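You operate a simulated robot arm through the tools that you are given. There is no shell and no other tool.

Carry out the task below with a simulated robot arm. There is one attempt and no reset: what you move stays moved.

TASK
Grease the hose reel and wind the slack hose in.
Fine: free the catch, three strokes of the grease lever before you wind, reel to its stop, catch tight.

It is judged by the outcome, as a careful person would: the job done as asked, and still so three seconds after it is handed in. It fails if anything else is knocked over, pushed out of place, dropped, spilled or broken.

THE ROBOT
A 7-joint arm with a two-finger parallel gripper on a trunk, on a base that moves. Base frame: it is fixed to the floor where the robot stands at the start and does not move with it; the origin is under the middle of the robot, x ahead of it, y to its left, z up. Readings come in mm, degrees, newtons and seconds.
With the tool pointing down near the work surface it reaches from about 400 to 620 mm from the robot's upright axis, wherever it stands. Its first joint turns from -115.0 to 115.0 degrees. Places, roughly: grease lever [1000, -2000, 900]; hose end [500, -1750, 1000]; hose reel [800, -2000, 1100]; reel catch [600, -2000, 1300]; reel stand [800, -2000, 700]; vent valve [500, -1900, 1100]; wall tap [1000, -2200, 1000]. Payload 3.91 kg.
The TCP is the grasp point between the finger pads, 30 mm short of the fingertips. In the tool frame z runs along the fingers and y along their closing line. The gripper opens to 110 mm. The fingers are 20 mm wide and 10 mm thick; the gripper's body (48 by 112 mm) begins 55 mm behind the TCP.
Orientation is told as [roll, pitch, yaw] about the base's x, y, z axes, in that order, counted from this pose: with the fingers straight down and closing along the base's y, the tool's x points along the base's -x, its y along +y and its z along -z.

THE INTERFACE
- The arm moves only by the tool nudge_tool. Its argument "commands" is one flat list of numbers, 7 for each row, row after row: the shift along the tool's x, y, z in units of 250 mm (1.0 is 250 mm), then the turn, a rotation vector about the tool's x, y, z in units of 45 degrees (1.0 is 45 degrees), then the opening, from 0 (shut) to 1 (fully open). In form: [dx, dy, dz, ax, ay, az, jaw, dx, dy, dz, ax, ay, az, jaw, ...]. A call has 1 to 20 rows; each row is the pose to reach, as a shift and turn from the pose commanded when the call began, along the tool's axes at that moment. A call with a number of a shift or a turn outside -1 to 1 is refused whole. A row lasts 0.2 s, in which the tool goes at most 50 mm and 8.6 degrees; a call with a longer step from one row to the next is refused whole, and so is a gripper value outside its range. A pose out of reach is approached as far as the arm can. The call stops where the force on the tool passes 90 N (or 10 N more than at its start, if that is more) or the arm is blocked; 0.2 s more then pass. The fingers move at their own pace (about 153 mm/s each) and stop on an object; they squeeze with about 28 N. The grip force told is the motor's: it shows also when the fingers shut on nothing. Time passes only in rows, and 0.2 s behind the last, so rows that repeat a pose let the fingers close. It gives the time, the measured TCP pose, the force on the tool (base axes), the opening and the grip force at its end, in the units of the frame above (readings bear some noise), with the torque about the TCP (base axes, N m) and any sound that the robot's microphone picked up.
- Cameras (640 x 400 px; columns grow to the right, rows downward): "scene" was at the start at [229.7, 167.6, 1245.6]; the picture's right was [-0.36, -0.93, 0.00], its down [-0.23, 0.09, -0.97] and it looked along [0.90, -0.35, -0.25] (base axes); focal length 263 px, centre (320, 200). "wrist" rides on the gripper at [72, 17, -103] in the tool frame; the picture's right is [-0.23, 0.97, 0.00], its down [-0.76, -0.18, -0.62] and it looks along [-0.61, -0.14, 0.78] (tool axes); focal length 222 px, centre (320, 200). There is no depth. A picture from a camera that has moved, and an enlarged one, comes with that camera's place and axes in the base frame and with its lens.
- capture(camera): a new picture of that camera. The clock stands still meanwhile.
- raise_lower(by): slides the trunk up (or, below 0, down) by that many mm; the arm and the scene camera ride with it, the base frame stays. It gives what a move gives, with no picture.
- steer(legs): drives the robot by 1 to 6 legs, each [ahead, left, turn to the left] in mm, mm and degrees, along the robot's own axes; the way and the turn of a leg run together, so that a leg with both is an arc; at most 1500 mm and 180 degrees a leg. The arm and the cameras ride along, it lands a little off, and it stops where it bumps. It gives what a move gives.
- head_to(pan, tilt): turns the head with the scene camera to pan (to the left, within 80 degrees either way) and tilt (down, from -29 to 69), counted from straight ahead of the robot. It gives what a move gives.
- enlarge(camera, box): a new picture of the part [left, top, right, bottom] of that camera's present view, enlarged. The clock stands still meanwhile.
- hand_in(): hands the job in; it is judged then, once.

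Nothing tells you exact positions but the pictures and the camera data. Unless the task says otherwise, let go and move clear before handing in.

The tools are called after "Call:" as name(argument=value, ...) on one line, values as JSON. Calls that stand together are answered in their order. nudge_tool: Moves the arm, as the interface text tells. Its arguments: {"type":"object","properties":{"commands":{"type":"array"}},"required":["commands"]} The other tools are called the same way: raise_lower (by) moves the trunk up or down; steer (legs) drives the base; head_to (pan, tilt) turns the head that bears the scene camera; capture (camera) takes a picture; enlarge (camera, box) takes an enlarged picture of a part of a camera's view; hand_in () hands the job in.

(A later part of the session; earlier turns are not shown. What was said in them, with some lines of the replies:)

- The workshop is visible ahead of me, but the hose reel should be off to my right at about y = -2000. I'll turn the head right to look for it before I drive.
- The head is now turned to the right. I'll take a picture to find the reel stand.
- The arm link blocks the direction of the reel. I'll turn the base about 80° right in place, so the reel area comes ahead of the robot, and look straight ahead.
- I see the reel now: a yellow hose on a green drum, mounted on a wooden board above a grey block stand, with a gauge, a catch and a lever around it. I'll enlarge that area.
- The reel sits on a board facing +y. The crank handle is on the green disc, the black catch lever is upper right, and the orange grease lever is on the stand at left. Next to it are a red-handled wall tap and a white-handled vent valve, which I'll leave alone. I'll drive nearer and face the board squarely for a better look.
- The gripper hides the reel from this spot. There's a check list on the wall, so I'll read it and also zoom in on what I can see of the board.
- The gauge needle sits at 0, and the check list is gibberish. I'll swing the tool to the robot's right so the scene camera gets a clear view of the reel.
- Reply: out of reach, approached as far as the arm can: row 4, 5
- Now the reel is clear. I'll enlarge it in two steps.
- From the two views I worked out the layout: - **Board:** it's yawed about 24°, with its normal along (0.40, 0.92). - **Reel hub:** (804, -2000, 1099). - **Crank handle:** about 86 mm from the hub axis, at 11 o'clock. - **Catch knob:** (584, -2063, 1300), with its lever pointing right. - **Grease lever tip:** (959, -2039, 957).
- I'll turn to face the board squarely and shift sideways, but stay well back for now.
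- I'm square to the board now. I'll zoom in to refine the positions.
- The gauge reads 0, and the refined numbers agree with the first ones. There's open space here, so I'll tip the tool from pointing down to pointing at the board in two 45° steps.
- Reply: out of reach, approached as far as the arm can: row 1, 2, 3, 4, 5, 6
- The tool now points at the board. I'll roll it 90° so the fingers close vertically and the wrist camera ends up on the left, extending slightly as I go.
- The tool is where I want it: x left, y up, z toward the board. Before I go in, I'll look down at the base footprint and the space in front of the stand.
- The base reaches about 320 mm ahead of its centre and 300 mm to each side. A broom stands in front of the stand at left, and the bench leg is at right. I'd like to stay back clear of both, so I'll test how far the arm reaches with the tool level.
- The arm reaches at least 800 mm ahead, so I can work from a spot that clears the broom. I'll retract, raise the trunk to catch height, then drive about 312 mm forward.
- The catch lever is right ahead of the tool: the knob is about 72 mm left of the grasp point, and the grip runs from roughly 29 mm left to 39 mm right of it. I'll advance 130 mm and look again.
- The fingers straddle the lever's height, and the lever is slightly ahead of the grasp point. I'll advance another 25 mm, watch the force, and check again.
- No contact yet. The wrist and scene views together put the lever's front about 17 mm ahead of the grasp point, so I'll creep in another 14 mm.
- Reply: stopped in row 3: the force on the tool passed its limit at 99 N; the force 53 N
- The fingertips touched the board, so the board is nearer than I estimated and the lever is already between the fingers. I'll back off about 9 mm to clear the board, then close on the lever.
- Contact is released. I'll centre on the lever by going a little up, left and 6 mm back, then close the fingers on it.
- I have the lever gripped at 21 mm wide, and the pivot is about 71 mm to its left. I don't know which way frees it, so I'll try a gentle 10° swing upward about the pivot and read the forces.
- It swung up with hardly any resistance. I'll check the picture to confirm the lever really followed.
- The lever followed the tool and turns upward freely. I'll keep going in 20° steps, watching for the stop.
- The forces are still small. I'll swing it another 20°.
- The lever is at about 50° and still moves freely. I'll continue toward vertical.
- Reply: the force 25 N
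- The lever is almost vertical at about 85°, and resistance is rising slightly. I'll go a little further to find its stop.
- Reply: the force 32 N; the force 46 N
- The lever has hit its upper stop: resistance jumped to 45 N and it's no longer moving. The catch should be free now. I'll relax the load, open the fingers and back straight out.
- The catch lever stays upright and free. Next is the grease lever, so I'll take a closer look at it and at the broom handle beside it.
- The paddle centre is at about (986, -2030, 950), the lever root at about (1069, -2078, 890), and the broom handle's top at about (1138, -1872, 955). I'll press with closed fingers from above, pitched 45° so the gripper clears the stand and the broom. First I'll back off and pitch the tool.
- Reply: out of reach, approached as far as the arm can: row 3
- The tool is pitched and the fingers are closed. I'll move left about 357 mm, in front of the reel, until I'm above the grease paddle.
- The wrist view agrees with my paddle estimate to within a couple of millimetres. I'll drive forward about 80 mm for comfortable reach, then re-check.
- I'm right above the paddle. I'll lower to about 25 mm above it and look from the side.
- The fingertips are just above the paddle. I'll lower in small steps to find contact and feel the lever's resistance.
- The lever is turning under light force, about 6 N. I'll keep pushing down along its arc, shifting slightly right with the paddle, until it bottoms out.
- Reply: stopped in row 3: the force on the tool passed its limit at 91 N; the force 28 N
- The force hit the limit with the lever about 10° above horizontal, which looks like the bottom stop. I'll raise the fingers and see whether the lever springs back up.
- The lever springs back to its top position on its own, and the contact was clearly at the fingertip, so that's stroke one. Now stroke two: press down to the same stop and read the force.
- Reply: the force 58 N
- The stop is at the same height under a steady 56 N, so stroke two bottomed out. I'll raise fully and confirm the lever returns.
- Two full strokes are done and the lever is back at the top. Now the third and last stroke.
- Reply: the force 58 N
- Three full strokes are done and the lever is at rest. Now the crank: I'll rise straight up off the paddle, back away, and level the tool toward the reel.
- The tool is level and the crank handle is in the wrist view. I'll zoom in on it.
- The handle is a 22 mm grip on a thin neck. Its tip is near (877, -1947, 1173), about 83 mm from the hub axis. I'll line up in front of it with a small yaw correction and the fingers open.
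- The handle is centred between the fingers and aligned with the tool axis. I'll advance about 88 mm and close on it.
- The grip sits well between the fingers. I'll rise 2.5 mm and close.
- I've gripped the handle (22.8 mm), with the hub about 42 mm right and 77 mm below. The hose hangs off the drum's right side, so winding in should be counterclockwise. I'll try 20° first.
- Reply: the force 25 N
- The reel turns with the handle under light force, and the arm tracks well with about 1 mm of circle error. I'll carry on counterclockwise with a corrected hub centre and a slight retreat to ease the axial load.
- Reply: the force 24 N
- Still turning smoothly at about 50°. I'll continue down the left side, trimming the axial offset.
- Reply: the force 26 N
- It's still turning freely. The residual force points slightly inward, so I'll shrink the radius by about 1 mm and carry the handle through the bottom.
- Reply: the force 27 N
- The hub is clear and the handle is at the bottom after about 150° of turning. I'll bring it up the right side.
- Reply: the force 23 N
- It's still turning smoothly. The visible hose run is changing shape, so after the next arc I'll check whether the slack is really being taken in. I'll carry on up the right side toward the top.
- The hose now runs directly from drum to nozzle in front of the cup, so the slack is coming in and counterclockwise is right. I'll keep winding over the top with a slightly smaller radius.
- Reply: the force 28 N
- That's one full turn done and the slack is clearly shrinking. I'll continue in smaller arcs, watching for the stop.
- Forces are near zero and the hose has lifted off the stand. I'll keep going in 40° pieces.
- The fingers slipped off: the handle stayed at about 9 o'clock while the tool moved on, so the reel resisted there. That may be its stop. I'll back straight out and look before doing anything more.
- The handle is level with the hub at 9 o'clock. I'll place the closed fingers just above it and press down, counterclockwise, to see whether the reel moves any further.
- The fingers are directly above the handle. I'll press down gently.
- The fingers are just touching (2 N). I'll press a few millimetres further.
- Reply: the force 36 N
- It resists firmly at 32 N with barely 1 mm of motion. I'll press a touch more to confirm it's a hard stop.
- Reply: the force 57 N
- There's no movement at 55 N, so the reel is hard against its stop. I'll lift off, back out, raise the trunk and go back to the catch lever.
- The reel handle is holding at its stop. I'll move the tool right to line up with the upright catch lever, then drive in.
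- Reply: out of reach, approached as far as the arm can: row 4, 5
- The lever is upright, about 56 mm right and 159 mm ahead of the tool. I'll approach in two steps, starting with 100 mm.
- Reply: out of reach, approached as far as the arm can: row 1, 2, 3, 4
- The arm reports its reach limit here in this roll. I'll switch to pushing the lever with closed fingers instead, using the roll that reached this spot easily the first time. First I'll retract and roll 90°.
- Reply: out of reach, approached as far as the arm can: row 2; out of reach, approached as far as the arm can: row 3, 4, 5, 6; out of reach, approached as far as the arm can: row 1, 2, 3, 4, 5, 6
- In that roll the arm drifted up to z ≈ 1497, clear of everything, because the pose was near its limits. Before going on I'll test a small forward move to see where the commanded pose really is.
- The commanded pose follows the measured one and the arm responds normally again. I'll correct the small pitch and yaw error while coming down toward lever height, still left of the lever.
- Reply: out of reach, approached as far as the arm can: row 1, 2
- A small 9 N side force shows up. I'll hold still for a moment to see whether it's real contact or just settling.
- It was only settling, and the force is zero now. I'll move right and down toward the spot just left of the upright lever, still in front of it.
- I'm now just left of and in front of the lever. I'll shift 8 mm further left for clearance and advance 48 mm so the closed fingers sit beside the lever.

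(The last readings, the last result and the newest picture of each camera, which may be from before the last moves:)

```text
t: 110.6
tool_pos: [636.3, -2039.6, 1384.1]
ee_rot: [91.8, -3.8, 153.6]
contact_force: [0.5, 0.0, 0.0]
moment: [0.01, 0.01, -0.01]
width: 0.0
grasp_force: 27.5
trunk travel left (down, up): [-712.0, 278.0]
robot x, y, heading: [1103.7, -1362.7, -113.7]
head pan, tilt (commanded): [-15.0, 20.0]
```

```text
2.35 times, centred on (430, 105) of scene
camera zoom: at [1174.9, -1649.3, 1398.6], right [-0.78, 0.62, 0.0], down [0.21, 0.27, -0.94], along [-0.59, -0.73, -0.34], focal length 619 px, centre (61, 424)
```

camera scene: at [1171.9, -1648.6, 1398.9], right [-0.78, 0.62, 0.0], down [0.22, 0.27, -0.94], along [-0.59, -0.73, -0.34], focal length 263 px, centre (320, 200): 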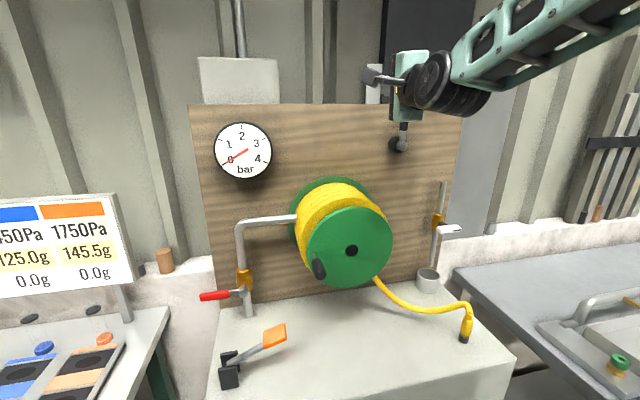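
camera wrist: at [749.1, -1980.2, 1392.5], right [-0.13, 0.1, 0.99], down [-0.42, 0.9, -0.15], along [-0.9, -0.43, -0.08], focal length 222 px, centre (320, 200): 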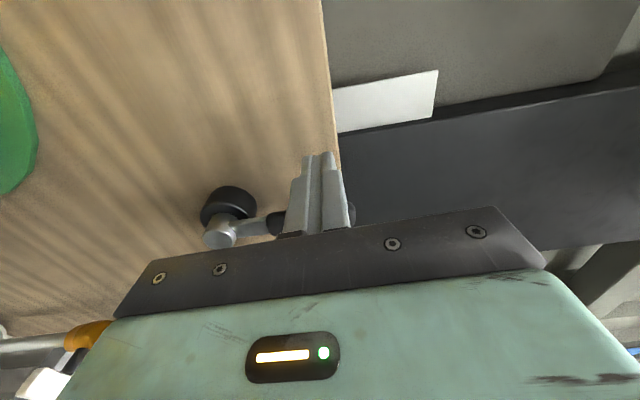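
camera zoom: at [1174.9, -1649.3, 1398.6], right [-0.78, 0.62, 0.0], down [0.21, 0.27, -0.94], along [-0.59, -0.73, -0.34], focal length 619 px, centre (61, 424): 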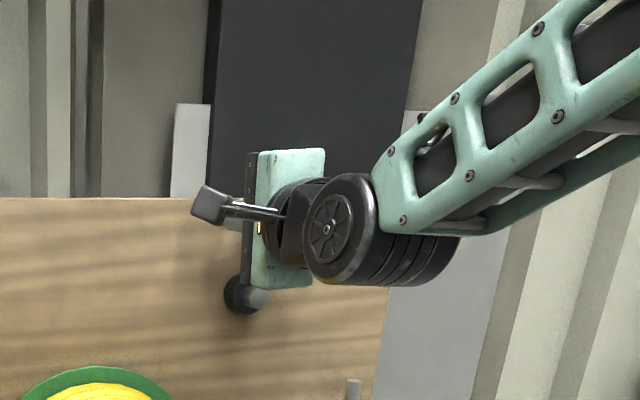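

The fingers sit 19 mm left of the lever at the right depth. I'll sweep right along the lever's arc for the first 30°.

Call:
nudge_tool(commands=[-0.0752, -0.0132, 0, 0, 0, 0, 0, -0.1192, -0.0112, 0, 0, 0, 0, 0, -0.1632, -0.0092, 0, 0, 0, 0, 0, -0.2066, -0.0184, 0, 0, 0, 0, 0, -0.25, -0.0276, 0, 0, 0, 0, 0])

Call:
enlarge(camera="scene", box=[340, 20, 520, 190])

Call:
capture(camera="wrist")

```text
t: 111.8
tool_pos: [581.4, -2012.0, 1379.2]
ee_rot: [91.9, -3.7, 153.6]
contact_force: [1.9, 0.1, 0.5]
moment: [0.0, -0.01, 0.02]
width: 0.0
grasp_force: 27.8
trunk travel left (down, up): [-712.0, 278.0]
robot x, y, heading: [1101.1, -1362.5, -113.5]
head pan, tilt (commanded): [-15.0, 20.0]
```

```text
2.35 times, centred on (430, 105) of scene
camera zoom: at [1174.9, -1649.5, 1398.6], right [-0.78, 0.62, 0.0], down [0.21, 0.27, -0.94], along [-0.59, -0.73, -0.34], focal length 619 px, centre (61, 424)
```

zoom: 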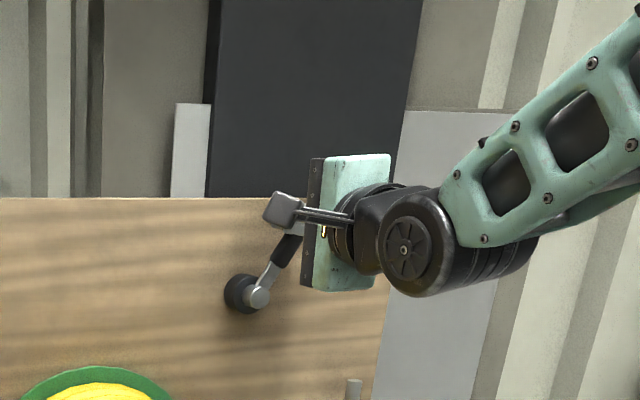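

```text
taken
camera wrist: at [693.3, -1953.0, 1388.7], right [-0.13, 0.1, 0.99], down [-0.42, 0.9, -0.15], along [-0.9, -0.43, -0.07], focal length 222 px, centre (320, 200)
```

wrist: 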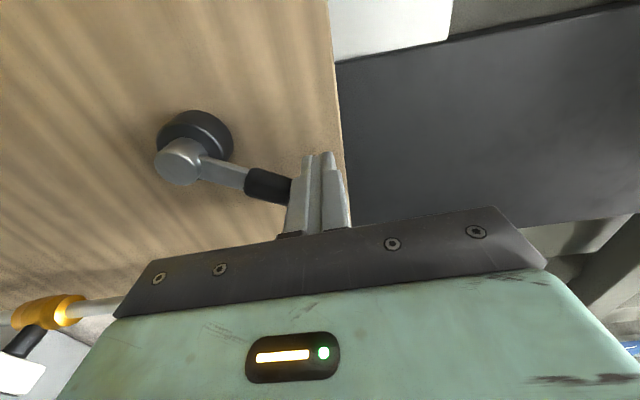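

The lever is following with about 2 N of force. I'll continue the arc to about 82°.

Call:
nudge_tool(commands=[-0.0393, -0.0202, 0, 0, 0, 0, 0, -0.0786, -0.0404, 0, 0, 0, 0, 0, -0.1114, -0.07, 0, 0, 0, 0, 0, -0.1442, -0.0996, 0, 0, 0, 0, 0, -0.1683, -0.1368, 0, 0, 0, 0, 0, -0.1923, -0.1739, 0, 0, 0, 0, 0, -0.2077, -0.2123, 0, 0, 0, 0, 0])

Call:
enlarge(camera="scene", box=[340, 20, 520, 190])

Call:
capture(camera="wrist")

```text
t: 113.4
tool_pos: [531.5, -1987.8, 1332.2]
ee_rot: [91.8, -3.8, 153.6]
contact_force: [0.6, 0.3, 0.4]
moment: [0.0, 0.0, 0.03]
width: 0.0
grasp_force: 28.2
trunk travel left (down, up): [-712.0, 278.0]
robot x, y, heading: [1100.9, -1361.2, -113.6]
head pan, tilt (commanded): [-15.0, 20.0]
```

```text
2.35 times, centred on (430, 105) of scene
camera zoom: at [1174.8, -1649.5, 1398.5], right [-0.78, 0.62, 0.0], down [0.21, 0.27, -0.94], along [-0.59, -0.73, -0.34], focal length 619 px, centre (61, 424)
```

zoom: 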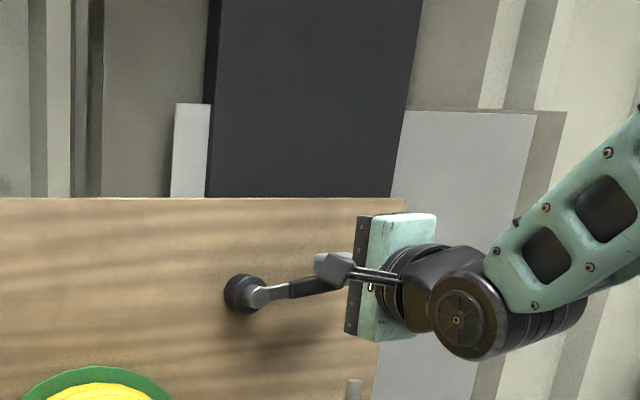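

```text
taken
camera wrist: at [642.9, -1928.2, 1340.7], right [-0.13, 0.1, 0.99], down [-0.42, 0.9, -0.15], along [-0.9, -0.43, -0.08], focal length 222 px, centre (320, 200)
```

wrist: 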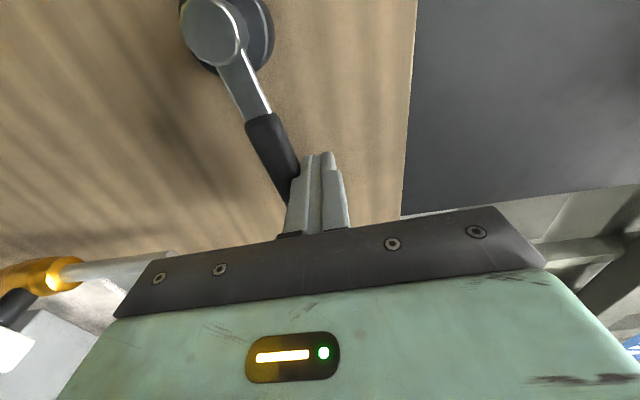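

The lever is at about 78–80°. I'll press straight down in small steps to bring it to horizontal and hard onto its stop.

Call:
nudge_tool(commands=[-0.003, -0.016, 0, 0, 0, 0, 0, -0.006, -0.032, 0, 0, 0, 0, 0, -0.008, -0.044, 0, 0, 0, 0, 0, -0.009, -0.056, 0, 0, 0, 0, 0])

Call:
enlarge(camera="scene", box=[340, 20, 520, 190])

```text
t: 114.4
tool_pos: [528.0, -1988.0, 1319.8]
ee_rot: [92.0, -3.7, 153.5]
contact_force: [-0.2, 0.9, 5.8]
moment: [-0.08, -0.03, 0.03]
width: 0.1
grasp_force: 27.6
trunk travel left (down, up): [-712.0, 278.0]
robot x, y, heading: [1101.4, -1359.5, -113.8]
head pan, tilt (commanded): [-15.0, 20.0]
```

```text
2.35 times, centred on (430, 105) of scene
camera zoom: at [1174.9, -1649.3, 1398.7], right [-0.78, 0.62, 0.0], down [0.21, 0.27, -0.94], along [-0.59, -0.73, -0.34], focal length 619 px, centre (61, 424)
```

zoom: 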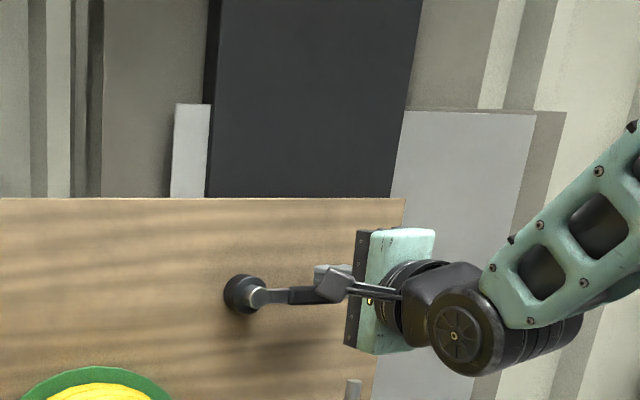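

The lever is level again and resistance is just starting. I'll press on in small steps to tighten it.

Call:
nudge_tool(commands=[0, -0.012, 0, 0, 0, 0, 0, 0, -0.024, 0, 0, 0, 0, 0, 0, -0.024, 0, 0, 0, 0, 0])

```text
t: 115.2
tool_pos: [527.6, -1987.8, 1319.7]
ee_rot: [92.7, -3.9, 153.6]
contact_force: [-4.4, -1.7, 37.9]
moment: [-0.57, -0.05, -0.07]
width: 0.0
grasp_force: 28.0
trunk travel left (down, up): [-712.0, 278.0]
robot x, y, heading: [1102.3, -1363.8, -113.7]
head pan, tilt (commanded): [-15.0, 20.0]
```

There's a hard stop: 38 N with no motion. I'll press once more to make sure it's tight.

Call:
nudge_tool(commands=[0, -0.01, 0, 0, 0, 0, 0, 0, -0.018, 0, 0, 0, 0, 0, 0, -0.018, 0, 0, 0, 0, 0])

Call:
enlarge(camera="scene", box=[340, 20, 520, 190])

Call:
capture(camera="wrist")

```text
t: 116.0
tool_pos: [528.9, -1988.1, 1319.7]
ee_rot: [93.4, -4.2, 153.7]
contact_force: [0.4, 0.3, 51.6]
moment: [-0.75, -0.14, -0.03]
width: 0.0
grasp_force: 28.1
trunk travel left (down, up): [-712.0, 278.0]
robot x, y, heading: [1099.4, -1359.1, -113.6]
head pan, tilt (commanded): [-15.0, 20.0]
```

```text
2.35 times, centred on (430, 105) of scene
camera zoom: at [1176.4, -1647.6, 1399.1], right [-0.78, 0.62, 0.0], down [0.21, 0.27, -0.94], along [-0.59, -0.73, -0.34], focal length 619 px, centre (61, 424)
```

zoom: 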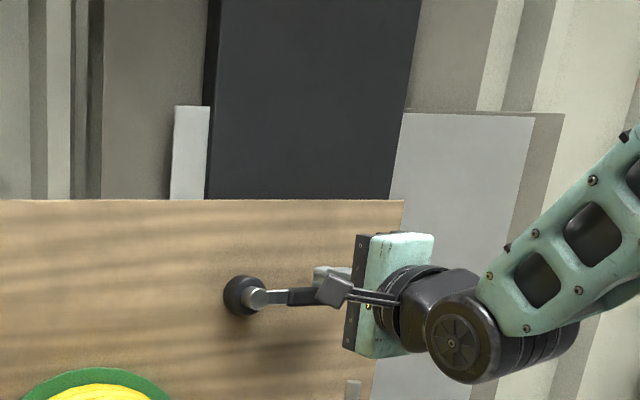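

```text
taken
camera wrist: at [639.8, -1927.3, 1324.3], right [-0.12, 0.12, 0.99], down [-0.42, 0.89, -0.16], along [-0.9, -0.44, -0.05], focal length 222 px, centre (320, 200)
```

wrist: 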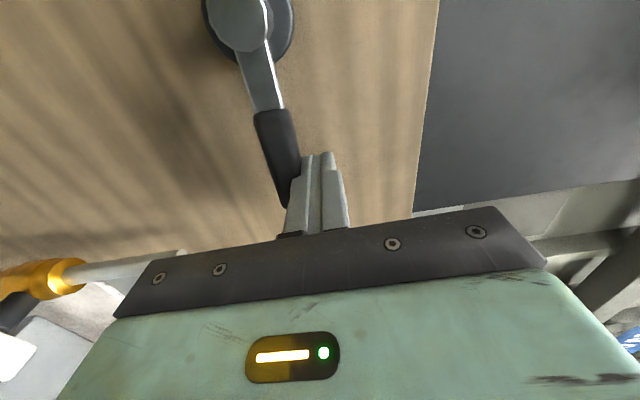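

The lever is back at its original level position and doesn't move under 52 N, so the catch is tight. I'll lift off, back straight out and inspect everything.

Call:
nudge_tool(commands=[0, 0.05, 0, 0, 0, 0, 0, 0, 0.1, 0, 0, 0, 0, 0, 0, 0.1, -0.15, 0, 0, 0, 0, 0, 0.1, -0.3, 0, 0, 0, 0, 0, 0.1, -0.45, 0, 0, 0, 0])

Call:
capture(camera="scene")

Call:
enlarge(camera="scene", box=[190, 90, 510, 290])

Call:
enlarge(camera="scene", box=[370, 100, 470, 180])

```text
t: 117.2
tool_pos: [577.0, -1888.0, 1327.4]
ee_rot: [91.9, -3.9, 153.7]
contact_force: [-0.4, -1.0, 0.0]
moment: [-0.05, 0.0, 0.01]
width: 0.0
grasp_force: 28.1
trunk travel left (down, up): [-712.0, 278.0]
robot x, y, heading: [1101.5, -1361.3, -113.4]
head pan, tilt (commanded): [-15.0, 20.0]
```

```text
taken
camera scene: at [1174.4, -1649.9, 1398.4], right [-0.78, 0.62, 0.0], down [0.21, 0.27, -0.94], along [-0.59, -0.73, -0.34], focal length 263 px, centre (320, 200)
```

scene: 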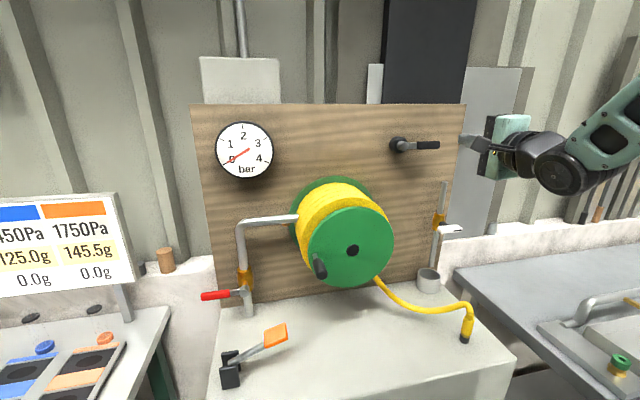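

```text
2.00 times, centred on (350, 190) of scene
camera zoom: at [1174.4, -1649.9, 1398.4], right [-0.78, 0.62, 0.0], down [0.21, 0.27, -0.94], along [-0.59, -0.73, -0.34], focal length 526 px, centre (260, 220)
```

zoom: 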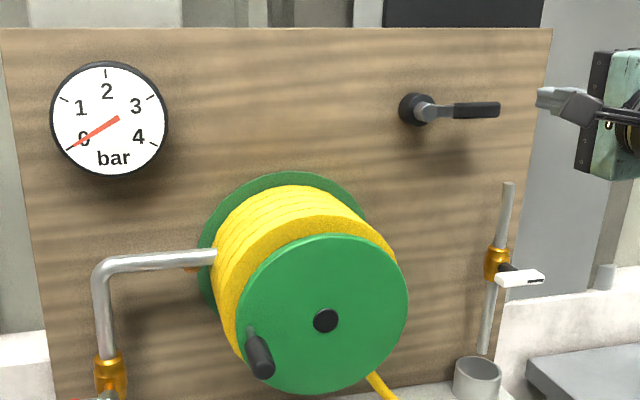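

```text
5.00 times, centred on (420, 140) of scene
camera zoom: at [1174.4, -1649.9, 1398.4], right [-0.78, 0.62, 0.0], down [0.21, 0.27, -0.94], along [-0.59, -0.73, -0.34], focal length 1316 px, centre (-180, 500)
```

zoom: 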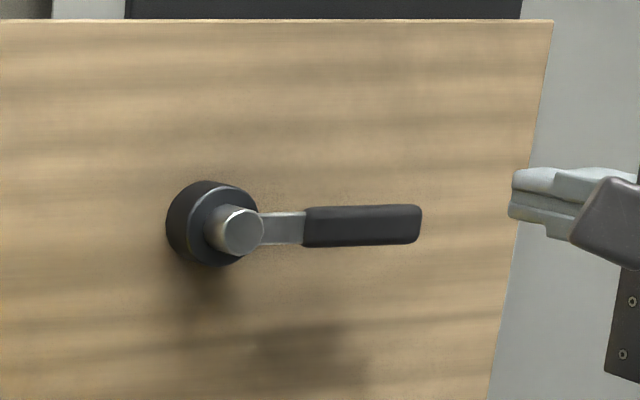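

The catch is level and tight, the crank rests at its stop, the hose is wound in and the grease lever is up. I'll back the robot clear and take a last look around.

Call:
steer(legs=[[-220, 0, 0]])

Call:
capture(camera="scene")

Call:
head_to(pan=0, tilt=35)

Call:
capture(camera="scene")

Call:
enlarge(camera="scene", box=[250, 20, 550, 240])

```text
t: 118.9
tool_pos: [665.2, -1686.4, 1328.3]
ee_rot: [91.9, -3.8, 153.6]
contact_force: [1.0, 0.5, -0.9]
moment: [0.01, 0.02, 0.0]
width: 0.0
grasp_force: 28.0
trunk travel left (down, up): [-712.0, 278.0]
robot x, y, heading: [1190.7, -1157.0, -113.5]
head pan, tilt (commanded): [-15.0, 20.0]
```

```text
taken
camera scene: at [1263.4, -1447.3, 1398.5], right [-0.78, 0.62, 0.0], down [0.21, 0.27, -0.94], along [-0.59, -0.73, -0.34], focal length 263 px, centre (320, 200)
```

scene: 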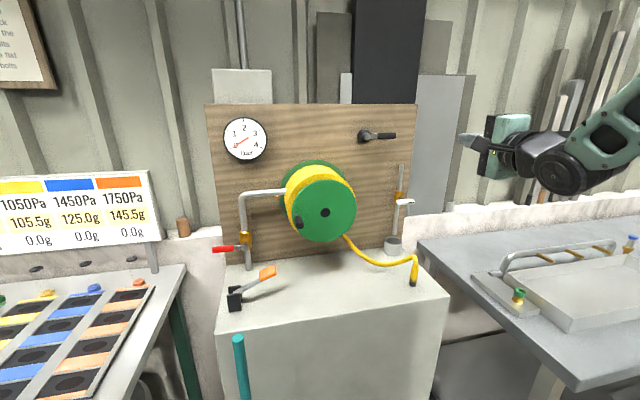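

```text
t: 119.7
tool_pos: [665.7, -1686.9, 1329.1]
ee_rot: [91.9, -3.8, 153.7]
contact_force: [0.2, -0.1, 0.1]
moment: [0.02, 0.01, -0.02]
width: 0.2
grasp_force: 28.2
trunk travel left (down, up): [-712.0, 278.0]
robot x, y, heading: [1192.5, -1158.2, -113.4]
head pan, tilt (commanded): [0.0, 35.0]
```

```text
taken
camera scene: at [1286.2, -1455.1, 1374.8], right [-0.92, 0.4, 0.0], down [0.23, 0.53, -0.82], along [-0.33, -0.75, -0.57], focal length 263 px, centre (320, 200)
```

scene: 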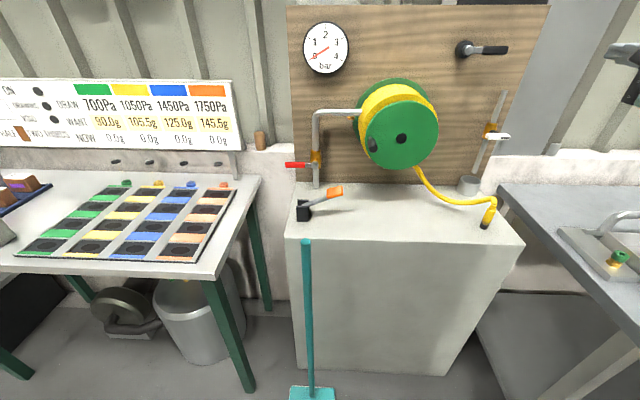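

```text
1.82 times, centred on (400, 130) of scene
camera zoom: at [1286.2, -1455.1, 1374.8], right [-0.92, 0.4, 0.0], down [0.23, 0.53, -0.82], along [-0.33, -0.75, -0.57], focal length 478 px, centre (174, 327)
```

zoom: 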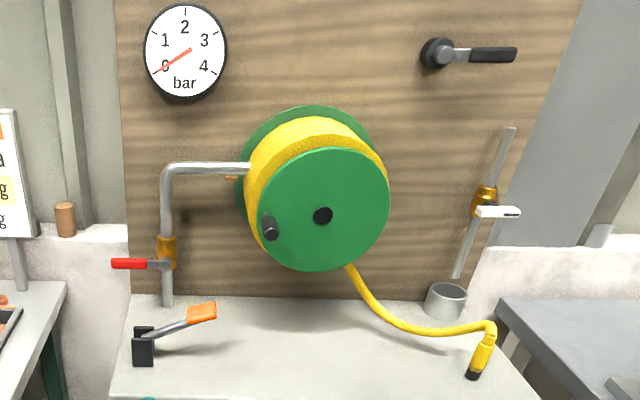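

Everything checks out:
- **Catch:** level and tight.
- **Crank:** at its stop, with the slack hose wound in.
- **Grease lever:** back up after three full strokes.
- **Surroundings:** the tap, vent valve, nozzle, cup and broom are undisturbed, and the robot is clear.

I'm handing the job in.

Call:
hand_in()

```text
The job is handed in.
```

The hose reel is greased, the slack hose is wound in, and the catch is tight again. The job is handed in; I haven't seen a verdict.

- **Catch freed:** I swung the lever up to its upper stop before doing anything else.
- **Grease:** I gave the grease lever three full strokes down to its stop, and it sprang back up each time. All three came before any winding.
- **Reel:** I cranked it counterclockwise about one and a sixth turns until it would not move under 55 N. Just as it reached the stop, the fingers slipped off the handle; the reel stayed put and nothing was disturbed. The hose still hangs in a gentle curve between the drum and the nozzle, because that is where the reel stops.
- **Catch tightened:** I pushed the lever back to its original level position, where it held against 52 N.

Early on, the fingertips touched the board while I was reaching for the catch, and the motion stopped on the force limit. I saw no mark. In the last pictures the tap, vent valve, nozzle, cup and broom were undisturbed, and the robot had backed clear.
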